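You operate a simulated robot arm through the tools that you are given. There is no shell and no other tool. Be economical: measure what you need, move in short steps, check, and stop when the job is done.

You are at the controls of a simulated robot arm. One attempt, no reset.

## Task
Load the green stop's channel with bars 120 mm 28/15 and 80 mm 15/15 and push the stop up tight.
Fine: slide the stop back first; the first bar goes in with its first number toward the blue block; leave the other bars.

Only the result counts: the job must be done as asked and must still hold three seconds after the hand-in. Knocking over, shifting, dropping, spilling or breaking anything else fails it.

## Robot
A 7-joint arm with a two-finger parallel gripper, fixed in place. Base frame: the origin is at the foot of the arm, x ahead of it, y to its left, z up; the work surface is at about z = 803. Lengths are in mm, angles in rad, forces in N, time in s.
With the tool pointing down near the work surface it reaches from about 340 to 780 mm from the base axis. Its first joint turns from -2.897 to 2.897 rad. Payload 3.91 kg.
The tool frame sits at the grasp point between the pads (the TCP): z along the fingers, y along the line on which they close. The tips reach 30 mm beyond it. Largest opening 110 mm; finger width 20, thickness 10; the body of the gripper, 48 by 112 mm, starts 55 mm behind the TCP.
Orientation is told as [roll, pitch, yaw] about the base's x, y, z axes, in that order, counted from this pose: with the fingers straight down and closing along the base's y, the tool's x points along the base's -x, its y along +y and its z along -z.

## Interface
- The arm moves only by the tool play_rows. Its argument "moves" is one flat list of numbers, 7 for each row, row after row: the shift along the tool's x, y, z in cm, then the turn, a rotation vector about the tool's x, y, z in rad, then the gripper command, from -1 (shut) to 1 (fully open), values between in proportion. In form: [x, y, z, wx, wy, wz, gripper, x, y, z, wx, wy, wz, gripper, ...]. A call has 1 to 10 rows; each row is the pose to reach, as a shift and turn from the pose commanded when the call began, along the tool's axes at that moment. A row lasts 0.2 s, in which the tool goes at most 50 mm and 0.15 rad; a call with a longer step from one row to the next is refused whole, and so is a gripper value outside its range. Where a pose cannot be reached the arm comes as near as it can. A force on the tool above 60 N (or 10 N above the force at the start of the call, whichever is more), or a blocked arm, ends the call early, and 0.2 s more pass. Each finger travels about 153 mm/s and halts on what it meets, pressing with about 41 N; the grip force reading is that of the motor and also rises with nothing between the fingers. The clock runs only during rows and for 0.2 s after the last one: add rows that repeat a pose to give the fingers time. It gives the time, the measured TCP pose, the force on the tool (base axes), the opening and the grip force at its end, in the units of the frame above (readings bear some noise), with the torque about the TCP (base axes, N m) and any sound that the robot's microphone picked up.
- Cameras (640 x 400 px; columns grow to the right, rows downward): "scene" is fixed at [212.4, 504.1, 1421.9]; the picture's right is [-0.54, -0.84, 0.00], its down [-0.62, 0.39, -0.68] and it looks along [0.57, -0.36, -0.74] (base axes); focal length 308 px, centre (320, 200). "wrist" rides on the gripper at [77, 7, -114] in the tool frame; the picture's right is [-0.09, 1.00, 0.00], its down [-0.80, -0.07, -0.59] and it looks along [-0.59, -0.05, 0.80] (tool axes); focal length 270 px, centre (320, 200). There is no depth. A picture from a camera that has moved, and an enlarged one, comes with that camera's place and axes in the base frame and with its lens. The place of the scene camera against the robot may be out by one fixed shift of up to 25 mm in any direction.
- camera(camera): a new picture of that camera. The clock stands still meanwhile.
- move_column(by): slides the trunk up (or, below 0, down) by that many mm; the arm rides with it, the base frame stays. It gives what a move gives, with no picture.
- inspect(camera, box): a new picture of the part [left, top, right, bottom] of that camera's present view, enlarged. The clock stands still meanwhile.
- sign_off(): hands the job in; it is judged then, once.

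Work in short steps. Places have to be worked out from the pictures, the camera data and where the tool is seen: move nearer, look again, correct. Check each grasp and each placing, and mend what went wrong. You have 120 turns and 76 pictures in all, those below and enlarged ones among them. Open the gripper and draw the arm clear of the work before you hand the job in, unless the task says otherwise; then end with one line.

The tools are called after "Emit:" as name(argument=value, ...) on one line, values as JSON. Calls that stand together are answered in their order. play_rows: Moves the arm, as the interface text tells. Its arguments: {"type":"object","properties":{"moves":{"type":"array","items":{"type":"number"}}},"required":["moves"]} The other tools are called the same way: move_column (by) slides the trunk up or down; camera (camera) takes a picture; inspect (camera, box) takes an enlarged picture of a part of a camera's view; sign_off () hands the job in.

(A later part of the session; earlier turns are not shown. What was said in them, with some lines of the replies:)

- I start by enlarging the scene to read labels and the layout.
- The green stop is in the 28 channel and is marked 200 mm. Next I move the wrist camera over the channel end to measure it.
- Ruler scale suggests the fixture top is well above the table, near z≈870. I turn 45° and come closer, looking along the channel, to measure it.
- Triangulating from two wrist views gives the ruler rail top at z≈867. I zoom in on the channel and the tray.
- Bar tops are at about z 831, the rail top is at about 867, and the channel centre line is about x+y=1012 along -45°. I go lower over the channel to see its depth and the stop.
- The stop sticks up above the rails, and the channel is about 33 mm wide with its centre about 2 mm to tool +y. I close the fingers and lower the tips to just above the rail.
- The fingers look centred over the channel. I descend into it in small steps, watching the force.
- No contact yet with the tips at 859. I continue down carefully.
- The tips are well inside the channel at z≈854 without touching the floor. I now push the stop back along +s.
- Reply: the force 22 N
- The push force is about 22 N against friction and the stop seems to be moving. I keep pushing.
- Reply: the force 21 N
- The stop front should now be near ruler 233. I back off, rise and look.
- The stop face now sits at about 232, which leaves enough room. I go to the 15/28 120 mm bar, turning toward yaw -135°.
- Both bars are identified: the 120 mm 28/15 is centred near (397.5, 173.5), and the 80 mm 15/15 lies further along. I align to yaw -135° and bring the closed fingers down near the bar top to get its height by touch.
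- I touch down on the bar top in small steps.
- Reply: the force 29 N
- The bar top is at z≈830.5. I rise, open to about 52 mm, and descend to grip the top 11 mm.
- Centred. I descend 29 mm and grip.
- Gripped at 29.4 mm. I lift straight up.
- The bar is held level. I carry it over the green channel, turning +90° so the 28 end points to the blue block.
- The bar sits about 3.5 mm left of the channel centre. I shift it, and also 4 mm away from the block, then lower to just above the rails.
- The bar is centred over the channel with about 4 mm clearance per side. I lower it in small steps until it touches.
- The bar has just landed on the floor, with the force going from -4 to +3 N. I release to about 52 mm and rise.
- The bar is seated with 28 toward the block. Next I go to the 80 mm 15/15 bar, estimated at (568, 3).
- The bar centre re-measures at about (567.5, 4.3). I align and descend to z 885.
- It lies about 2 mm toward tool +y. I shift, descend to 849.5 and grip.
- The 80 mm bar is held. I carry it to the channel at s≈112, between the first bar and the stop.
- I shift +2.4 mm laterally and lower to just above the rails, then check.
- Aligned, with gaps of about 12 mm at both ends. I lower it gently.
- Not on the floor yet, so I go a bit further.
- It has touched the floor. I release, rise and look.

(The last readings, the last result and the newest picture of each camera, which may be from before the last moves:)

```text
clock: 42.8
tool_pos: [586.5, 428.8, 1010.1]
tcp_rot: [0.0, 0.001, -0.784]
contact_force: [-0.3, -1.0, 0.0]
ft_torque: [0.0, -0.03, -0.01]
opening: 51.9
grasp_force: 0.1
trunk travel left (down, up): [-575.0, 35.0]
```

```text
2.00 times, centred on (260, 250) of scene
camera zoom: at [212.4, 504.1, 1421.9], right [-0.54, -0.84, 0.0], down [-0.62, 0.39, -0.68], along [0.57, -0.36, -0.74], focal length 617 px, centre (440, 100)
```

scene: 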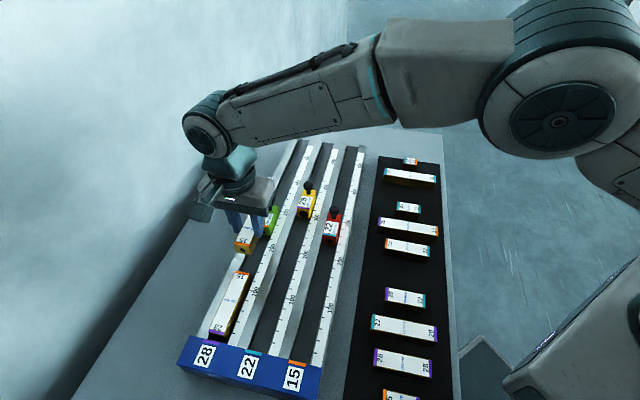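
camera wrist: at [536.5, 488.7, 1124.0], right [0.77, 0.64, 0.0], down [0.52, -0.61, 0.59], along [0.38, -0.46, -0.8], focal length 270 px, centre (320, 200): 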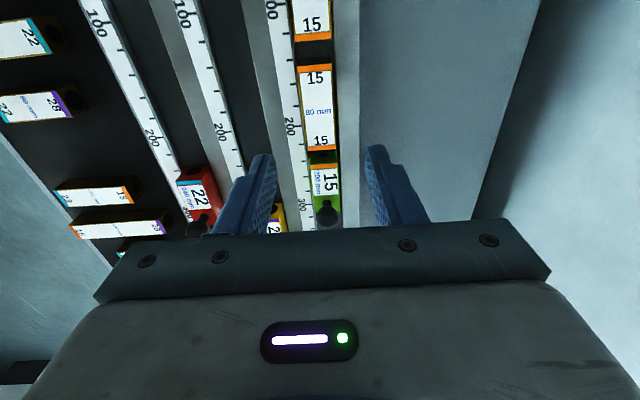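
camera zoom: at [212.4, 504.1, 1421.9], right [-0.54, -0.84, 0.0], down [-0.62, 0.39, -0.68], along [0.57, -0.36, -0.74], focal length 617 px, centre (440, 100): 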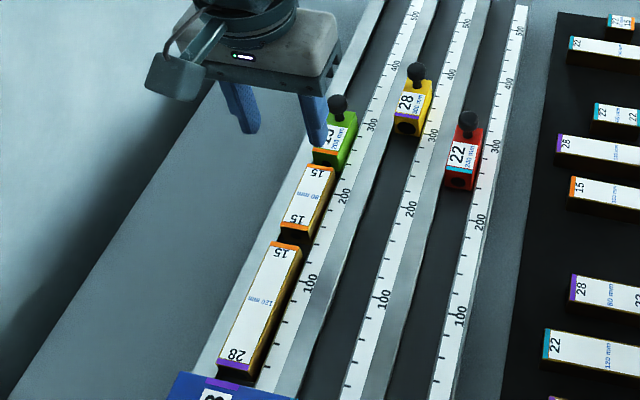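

Both bars are placed, the stop front is at s≈165 and its rear at about s≈220. I close the fingers and move over the channel behind the stop.

Emit:
play_rows(moves=[-4, 0, 0, 0, 0, 0, -1, -8, 0, 0, 0, 0, 0, -1, -12, -0.1, 0, 0, 0, 0, -1, -13.4, -0.1, 0, 0, 0, 0, -1, -13.4, -0.1, 0, 0, 0, 0, -1])

Emit:
camera(camera="wrist")

Emit:
inspect(camera="scene", box=[180, 120, 340, 320])

```text
clock: 44.0
tool_pos: [682.2, 331.9, 1011.6]
tcp_rot: [0.0, 0.0, -0.782]
contact_force: [0.9, 0.3, -0.5]
ft_torque: [0.0, 0.01, 0.03]
opening: 0.2
grasp_force: 37.7
trunk travel left (down, up): [-575.0, 35.0]
```

```text
37 pictures are left
camera wrist: at [632.1, 391.8, 1124.8], right [0.76, 0.64, 0.0], down [0.52, -0.61, 0.59], along [0.38, -0.45, -0.8], focal length 270 px, centre (320, 200)
```

wrist: 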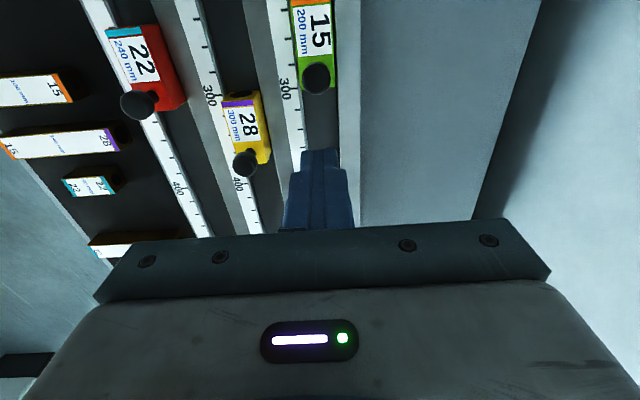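

```text
2.00 times, centred on (260, 220) of scene
camera zoom: at [212.4, 504.1, 1421.9], right [-0.54, -0.84, 0.0], down [-0.62, 0.39, -0.68], along [0.57, -0.36, -0.74], focal length 617 px, centre (440, 160)
```

zoom: 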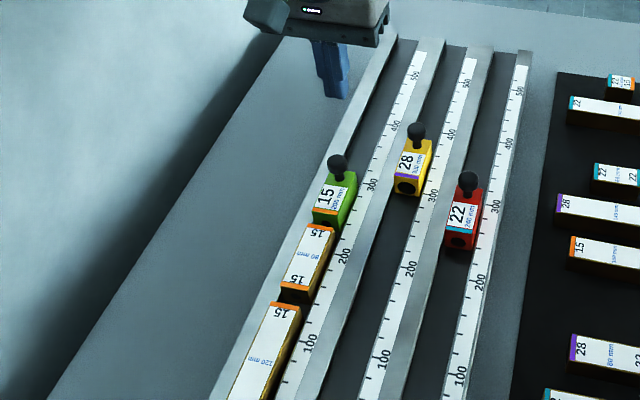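

The stop's rear is at about s≈232. I move 9 mm further back and descend behind it to just above the rails.

Emit:
play_rows(moves=[-0.9, 0, 0, 0, 0, 0, -1, -0.9, 0, 3.5, 0, 0, 0, -1, -0.9, 0, 7, 0, 0, 0, -1, -0.9, 0, 10, 0, 0, 0, -1, -0.9, 0, 10.6, 0, 0, 0, -1, -0.9, 0, 10.6, 0, 0, 0, -1])

Emit:
camera(camera="wrist")

```text
clock: 45.4
tool_pos: [686.4, 324.5, 904.3]
tcp_rot: [0.0, 0.0, -0.783]
contact_force: [0.4, -1.0, -0.3]
ft_torque: [0.04, 0.02, 0.0]
opening: 0.1
grasp_force: 37.5
trunk travel left (down, up): [-575.0, 35.0]
```

```text
35 pictures are left
camera wrist: at [637.0, 384.4, 1018.0], right [0.77, 0.64, 0.0], down [0.52, -0.62, 0.59], along [0.38, -0.45, -0.8], focal length 270 px, centre (320, 200)
```

wrist: 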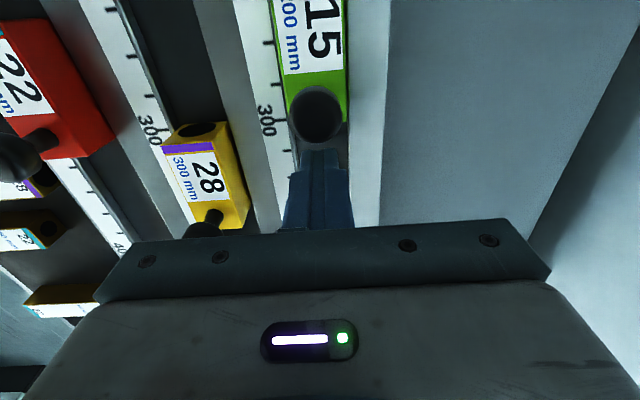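

The closed fingers sit over the channel, clear of the stop. I shift 1 mm and lower into the channel.

Emit:
play_rows(moves=[0, 0.12, 0.5, 0, 0, 0, -1, 0, 0.12, 1.0, 0, 0, 0, -1, 0, 0.12, 1.5, 0, 0, 0, -1, 0, 0.12, 1.8, 0, 0, 0, -1, 0, 0.12, 1.8, 0, 0, 0, -1])

```text
clock: 46.6
tool_pos: [688.4, 328.1, 885.7]
tcp_rot: [0.0, -0.001, -0.784]
contact_force: [0.4, 0.0, 0.2]
ft_torque: [-0.03, -0.01, 0.04]
opening: 0.0
grasp_force: 38.3
trunk travel left (down, up): [-575.0, 35.0]
```

No contact while descending. I push the stop toward the block in 5 mm steps.

Emit:
play_rows(moves=[0.7, 0, 0, 0, 0, 0, -1, 1.3, 0, 0, 0, 0, 0, -1, 1.8, 0, 0, 0, 0, 0, -1, 2.3, 0, 0, 0, 0, 0, -1, 2.8, 0, 0, 0, 0, 0, -1, 3.3, 0, 0, 0, 0, 0, -1])

Emit:
inspect(camera="scene", box=[180, 200, 320, 400])

```text
clock: 48.0
tool_pos: [664.0, 350.8, 885.9]
tcp_rot: [-0.002, 0.003, -0.781]
contact_force: [14.3, -10.0, -2.6]
ft_torque: [-0.42, -0.38, -0.01]
opening: 0.1
grasp_force: 38.0
trunk travel left (down, up): [-575.0, 35.0]
```

```text
2.00 times, centred on (250, 300) of scene
camera zoom: at [212.4, 504.1, 1421.9], right [-0.54, -0.84, 0.0], down [-0.62, 0.39, -0.68], along [0.57, -0.36, -0.74], focal length 617 px, centre (460, 0)
```

zoom: 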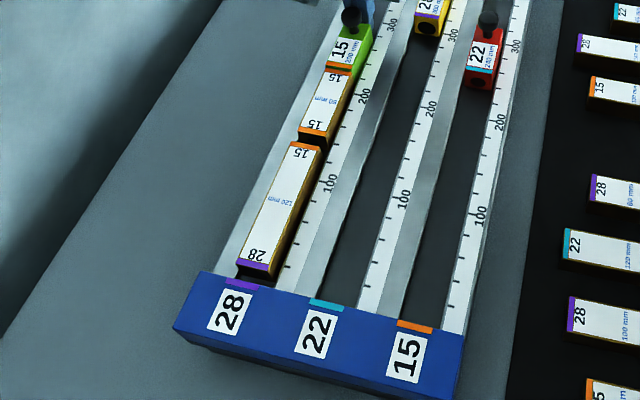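

The stop has reached the 80 mm bar. I keep pushing in small steps.

Emit:
play_rows(moves=[0.5, 0, 0, 0, 0, 0, -1, 1, 0, 0, 0, 0, 0, -1, 1.5, 0, 0, 0, 0, 0, -1, 2, 0, 0, 0, 0, 0, -1])

Emit:
inspect(camera="scene", box=[180, 200, 320, 400])

```text
clock: 49.0
tool_pos: [652.4, 361.5, 885.9]
tcp_rot: [0.0, 0.0, -0.786]
contact_force: [15.3, -18.6, 0.4]
ft_torque: [-0.39, -0.09, 0.0]
opening: 0.0
grasp_force: 38.0
trunk travel left (down, up): [-575.0, 35.0]
```

```text
2.00 times, centred on (250, 300) of scene
camera zoom: at [212.4, 504.1, 1421.9], right [-0.54, -0.84, 0.0], down [-0.62, 0.39, -0.68], along [0.57, -0.36, -0.74], focal length 617 px, centre (460, 0)
```

zoom: 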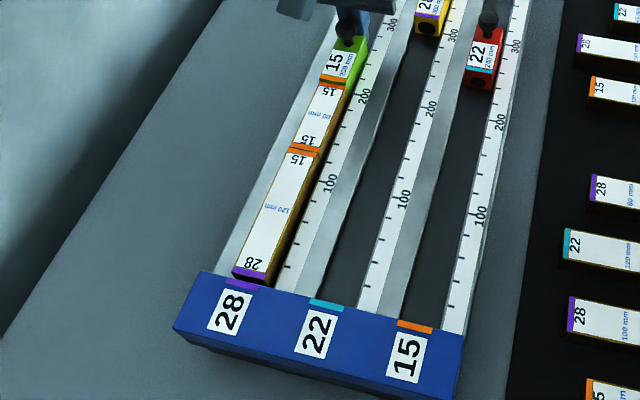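

Bars and stop are in contact with each other, and only a few mm remain to the block. I push on in 2 mm steps, watching for the force to rise.

Emit:
play_rows(moves=[0.3, 0, 0, 0, 0, 0, -1, 0.5, 0, 0, 0, 0, 0, -1, 0.7, 0, 0, 0, 0, 0, -1])

```text
clock: 49.8
tool_pos: [649.7, 366.5, 885.6]
tcp_rot: [0.002, -0.003, -0.786]
contact_force: [17.3, -22.2, 5.6]
ft_torque: [-0.31, 0.24, -0.01]
opening: 0.0
grasp_force: 37.8
trunk travel left (down, up): [-575.0, 35.0]
```

Emit:
play_rows(moves=[0.2, 0, 0, 0, 0, 0, -1, 0.4, 0, 0, 0, 0, 0, -1, 0.6, 0, 0, 0, 0, 0, -1])

Emit:
inspect(camera="scene", box=[190, 220, 290, 370])

```text
clock: 50.6
tool_pos: [649.7, 365.5, 885.5]
tcp_rot: [-0.001, -0.007, -0.789]
contact_force: [36.2, -23.6, 0.2]
ft_torque: [0.32, -0.54, -0.06]
opening: 0.0
grasp_force: 38.1
trunk travel left (down, up): [-575.0, 35.0]
```

```text
2.67 times, centred on (240, 295) of scene
camera zoom: at [212.4, 504.1, 1421.9], right [-0.54, -0.84, 0.0], down [-0.62, 0.39, -0.68], along [0.57, -0.36, -0.74], focal length 823 px, centre (533, -53)
```

zoom: 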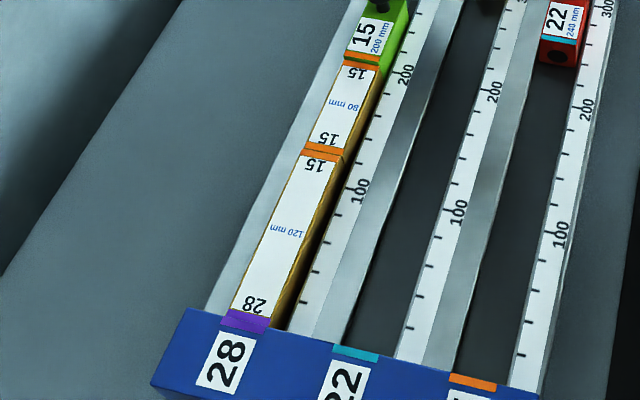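

The force has risen to 43 N with no further motion, so the stack is tight on the block. I back off, rise and check.

Emit:
play_rows(moves=[-1, 0, 0, 0, 0, 0, -1, -2.5, 0, 0, 0, 0, 0, -1, -2.5, 0, -3, 0, 0, 0, -1, -2.5, 0, -7, 0, 0, 0, -1, -2.5, 0, -11, 0, 0, 0, -1, -2.5, 0, -14, 0, 0, 0, -1])

Emit:
inspect(camera="scene", box=[190, 200, 300, 370])

```text
clock: 52.0
tool_pos: [658.1, 356.2, 1026.6]
tcp_rot: [0.0, 0.001, -0.781]
contact_force: [-0.2, -0.7, -0.7]
ft_torque: [0.02, 0.02, 0.0]
opening: 0.1
grasp_force: 38.1
trunk travel left (down, up): [-575.0, 35.0]
```

```text
2.35 times, centred on (245, 285) of scene
camera zoom: at [212.4, 504.1, 1421.9], right [-0.54, -0.84, 0.0], down [-0.62, 0.39, -0.68], along [0.57, -0.36, -0.74], focal length 726 px, centre (496, 0)
```

zoom: 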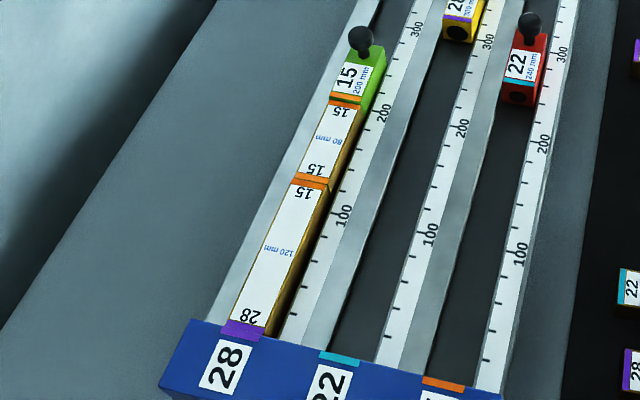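

The stack looks closed from the scene camera. I move the wrist camera over it to check the joints and the block contact.

Emit:
play_rows(moves=[4, 0, 0, 0, 0, 0, 0, 8, 0, 0, 0, 0, 0, 1, 12, 0, 0, 0, 0, 0, 1, 16, 0, 1, 0, 0, 0, 1, 20.3, 0, 2, 0, 0, 0, 1, 20.3, 0, 2, 0, 0, 0, 1])

Emit:
inspect(camera="wrist", box=[250, 0, 390, 110])

Emit:
inspect(camera="wrist", box=[260, 110, 400, 240])

```text
clock: 53.4
tool_pos: [518.4, 498.1, 1005.9]
tcp_rot: [-0.001, 0.0, -0.783]
contact_force: [-0.1, -0.5, -0.6]
ft_torque: [-0.02, 0.0, -0.02]
opening: 109.9
grasp_force: 0.1
trunk travel left (down, up): [-575.0, 35.0]
```

```text
3.64 times, centred on (320, 55) of wrist
camera zoom: at [469.5, 557.3, 1120.1], right [0.77, 0.64, 0.0], down [0.52, -0.62, 0.59], along [0.38, -0.46, -0.8], focal length 983 px, centre (320, 727)
```

zoom: 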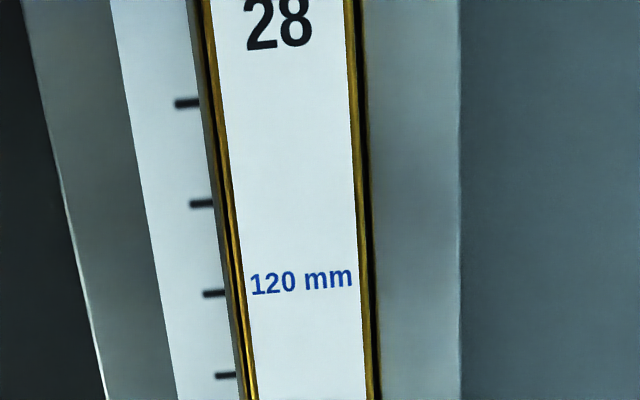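

```text
3.08 times, centred on (330, 175) of wrist
camera zoom: at [469.5, 557.3, 1120.1], right [0.77, 0.64, 0.0], down [0.52, -0.62, 0.59], along [0.38, -0.46, -0.8], focal length 832 px, centre (289, 277)
```

zoom: 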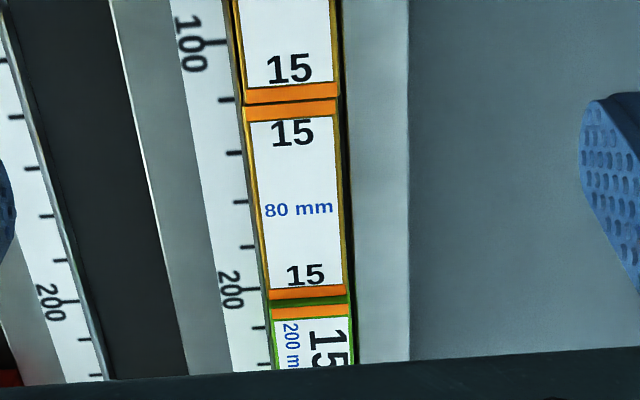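

The bar-to-bar joint is tight, but there is a thin green strip at the stop joint. I look at it from nearly straight above.

Emit:
play_rows(moves=[-4, 0, 0, 0, 0, 0, 1, -8, 0, 0, 0, 0, 0, 1, -12, 0, 0, 0, 0, 0, 1, -16, 0, 0, 0, 0, 0, 1, -17.5, 0, 0, 0, 0, 0, 1, -17.5, 0, 0, 0, 0, 0, 1])

Emit:
inspect(camera="wrist", box=[270, 0, 370, 90])

```text
clock: 54.8
tool_pos: [642.4, 375.1, 1006.7]
tcp_rot: [0.0, 0.0, -0.78]
contact_force: [-0.2, 0.1, -0.2]
ft_torque: [0.0, 0.0, -0.01]
opening: 110.1
grasp_force: 0.1
trunk travel left (down, up): [-575.0, 35.0]
```

```text
4.44 times, centred on (320, 45) of wrist
camera zoom: at [591.3, 434.7, 1120.3], right [0.76, 0.64, 0.0], down [0.52, -0.61, 0.59], along [0.38, -0.45, -0.8], focal length 1201 px, centre (320, 889)
```

zoom: 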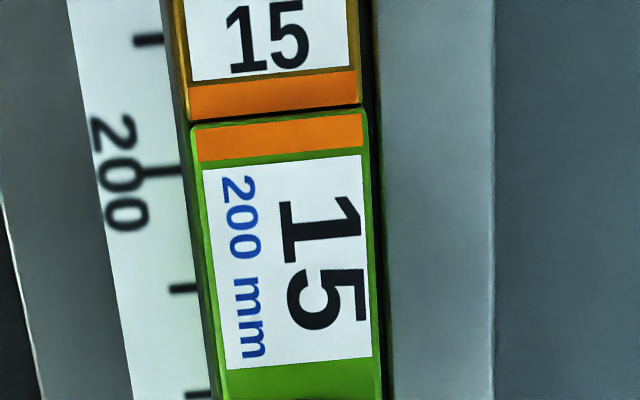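

The stop joint is tight. I make one last check of the block end.

Emit:
play_rows(moves=[4.2, 0, 0, 0, 0, 0, 1, 8.4, 0, 0, 0, 0, 0, 1, 12.6, 0, 0, 0, 0, 0, 1, 16.8, 0, 0, 0, 0, 0, 1, 20, 0, 0, 0, 0, 0, 1, 20, 0, 0, 0, 0, 0, 1])

Emit:
inspect(camera="wrist", box=[260, 0, 400, 110])

Emit:
camera(camera="scene")

```text
clock: 56.2
tool_pos: [497.6, 516.4, 1007.6]
tcp_rot: [-0.001, -0.001, -0.783]
contact_force: [0.9, -1.0, 0.0]
ft_torque: [-0.01, 0.01, -0.02]
opening: 110.1
grasp_force: 0.1
trunk travel left (down, up): [-575.0, 35.0]
```

```text
3.64 times, centred on (330, 55) of wrist
camera zoom: at [446.6, 576.5, 1121.7], right [0.77, 0.64, 0.0], down [0.52, -0.62, 0.59], along [0.38, -0.46, -0.8], focal length 983 px, centre (284, 727)
```

zoom: 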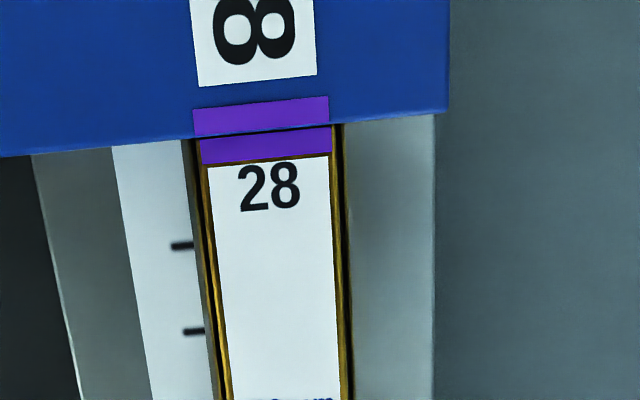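

```text
26 pictures are left
```

scene: 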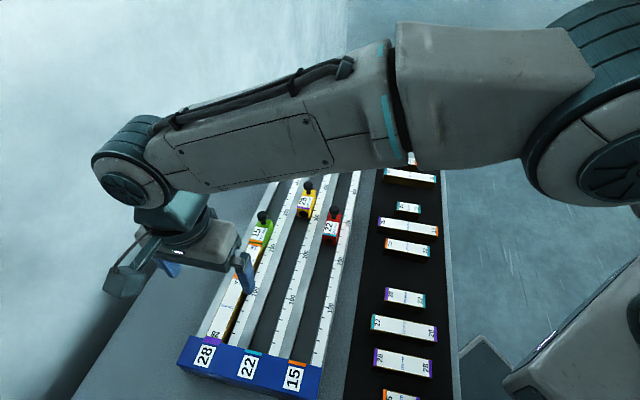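

Every joint is tight, the 28 end sits against the block, and the other pieces look undisturbed. I raise the arm clear and then hand in.

Emit:
play_rows(moves=[0, 0, -3, 0, 0, 0, 1, 0, 0, -6, 0, 0, 0, 1, 0, 0, -9, 0, 0, 0, 1, 0, 0, -9, 0, 0, 0, 1])

Emit:
sign_off()

```text
clock: 57.2
tool_pos: [498.6, 518.0, 1096.6]
tcp_rot: [0.001, -0.001, -0.784]
contact_force: [0.3, 0.1, -0.5]
ft_torque: [0.01, 0.03, 0.04]
opening: 110.4
grasp_force: 0.0
trunk travel left (down, up): [-575.0, 35.0]
```

```text
The job is handed in.
```

The green stop's channel holds the 120 mm 28/15 bar (28 against the blue block) and then the 80 mm 15/15 bar, with the stop pushed up tight; the job is handed in with the gripper open and the arm clear.
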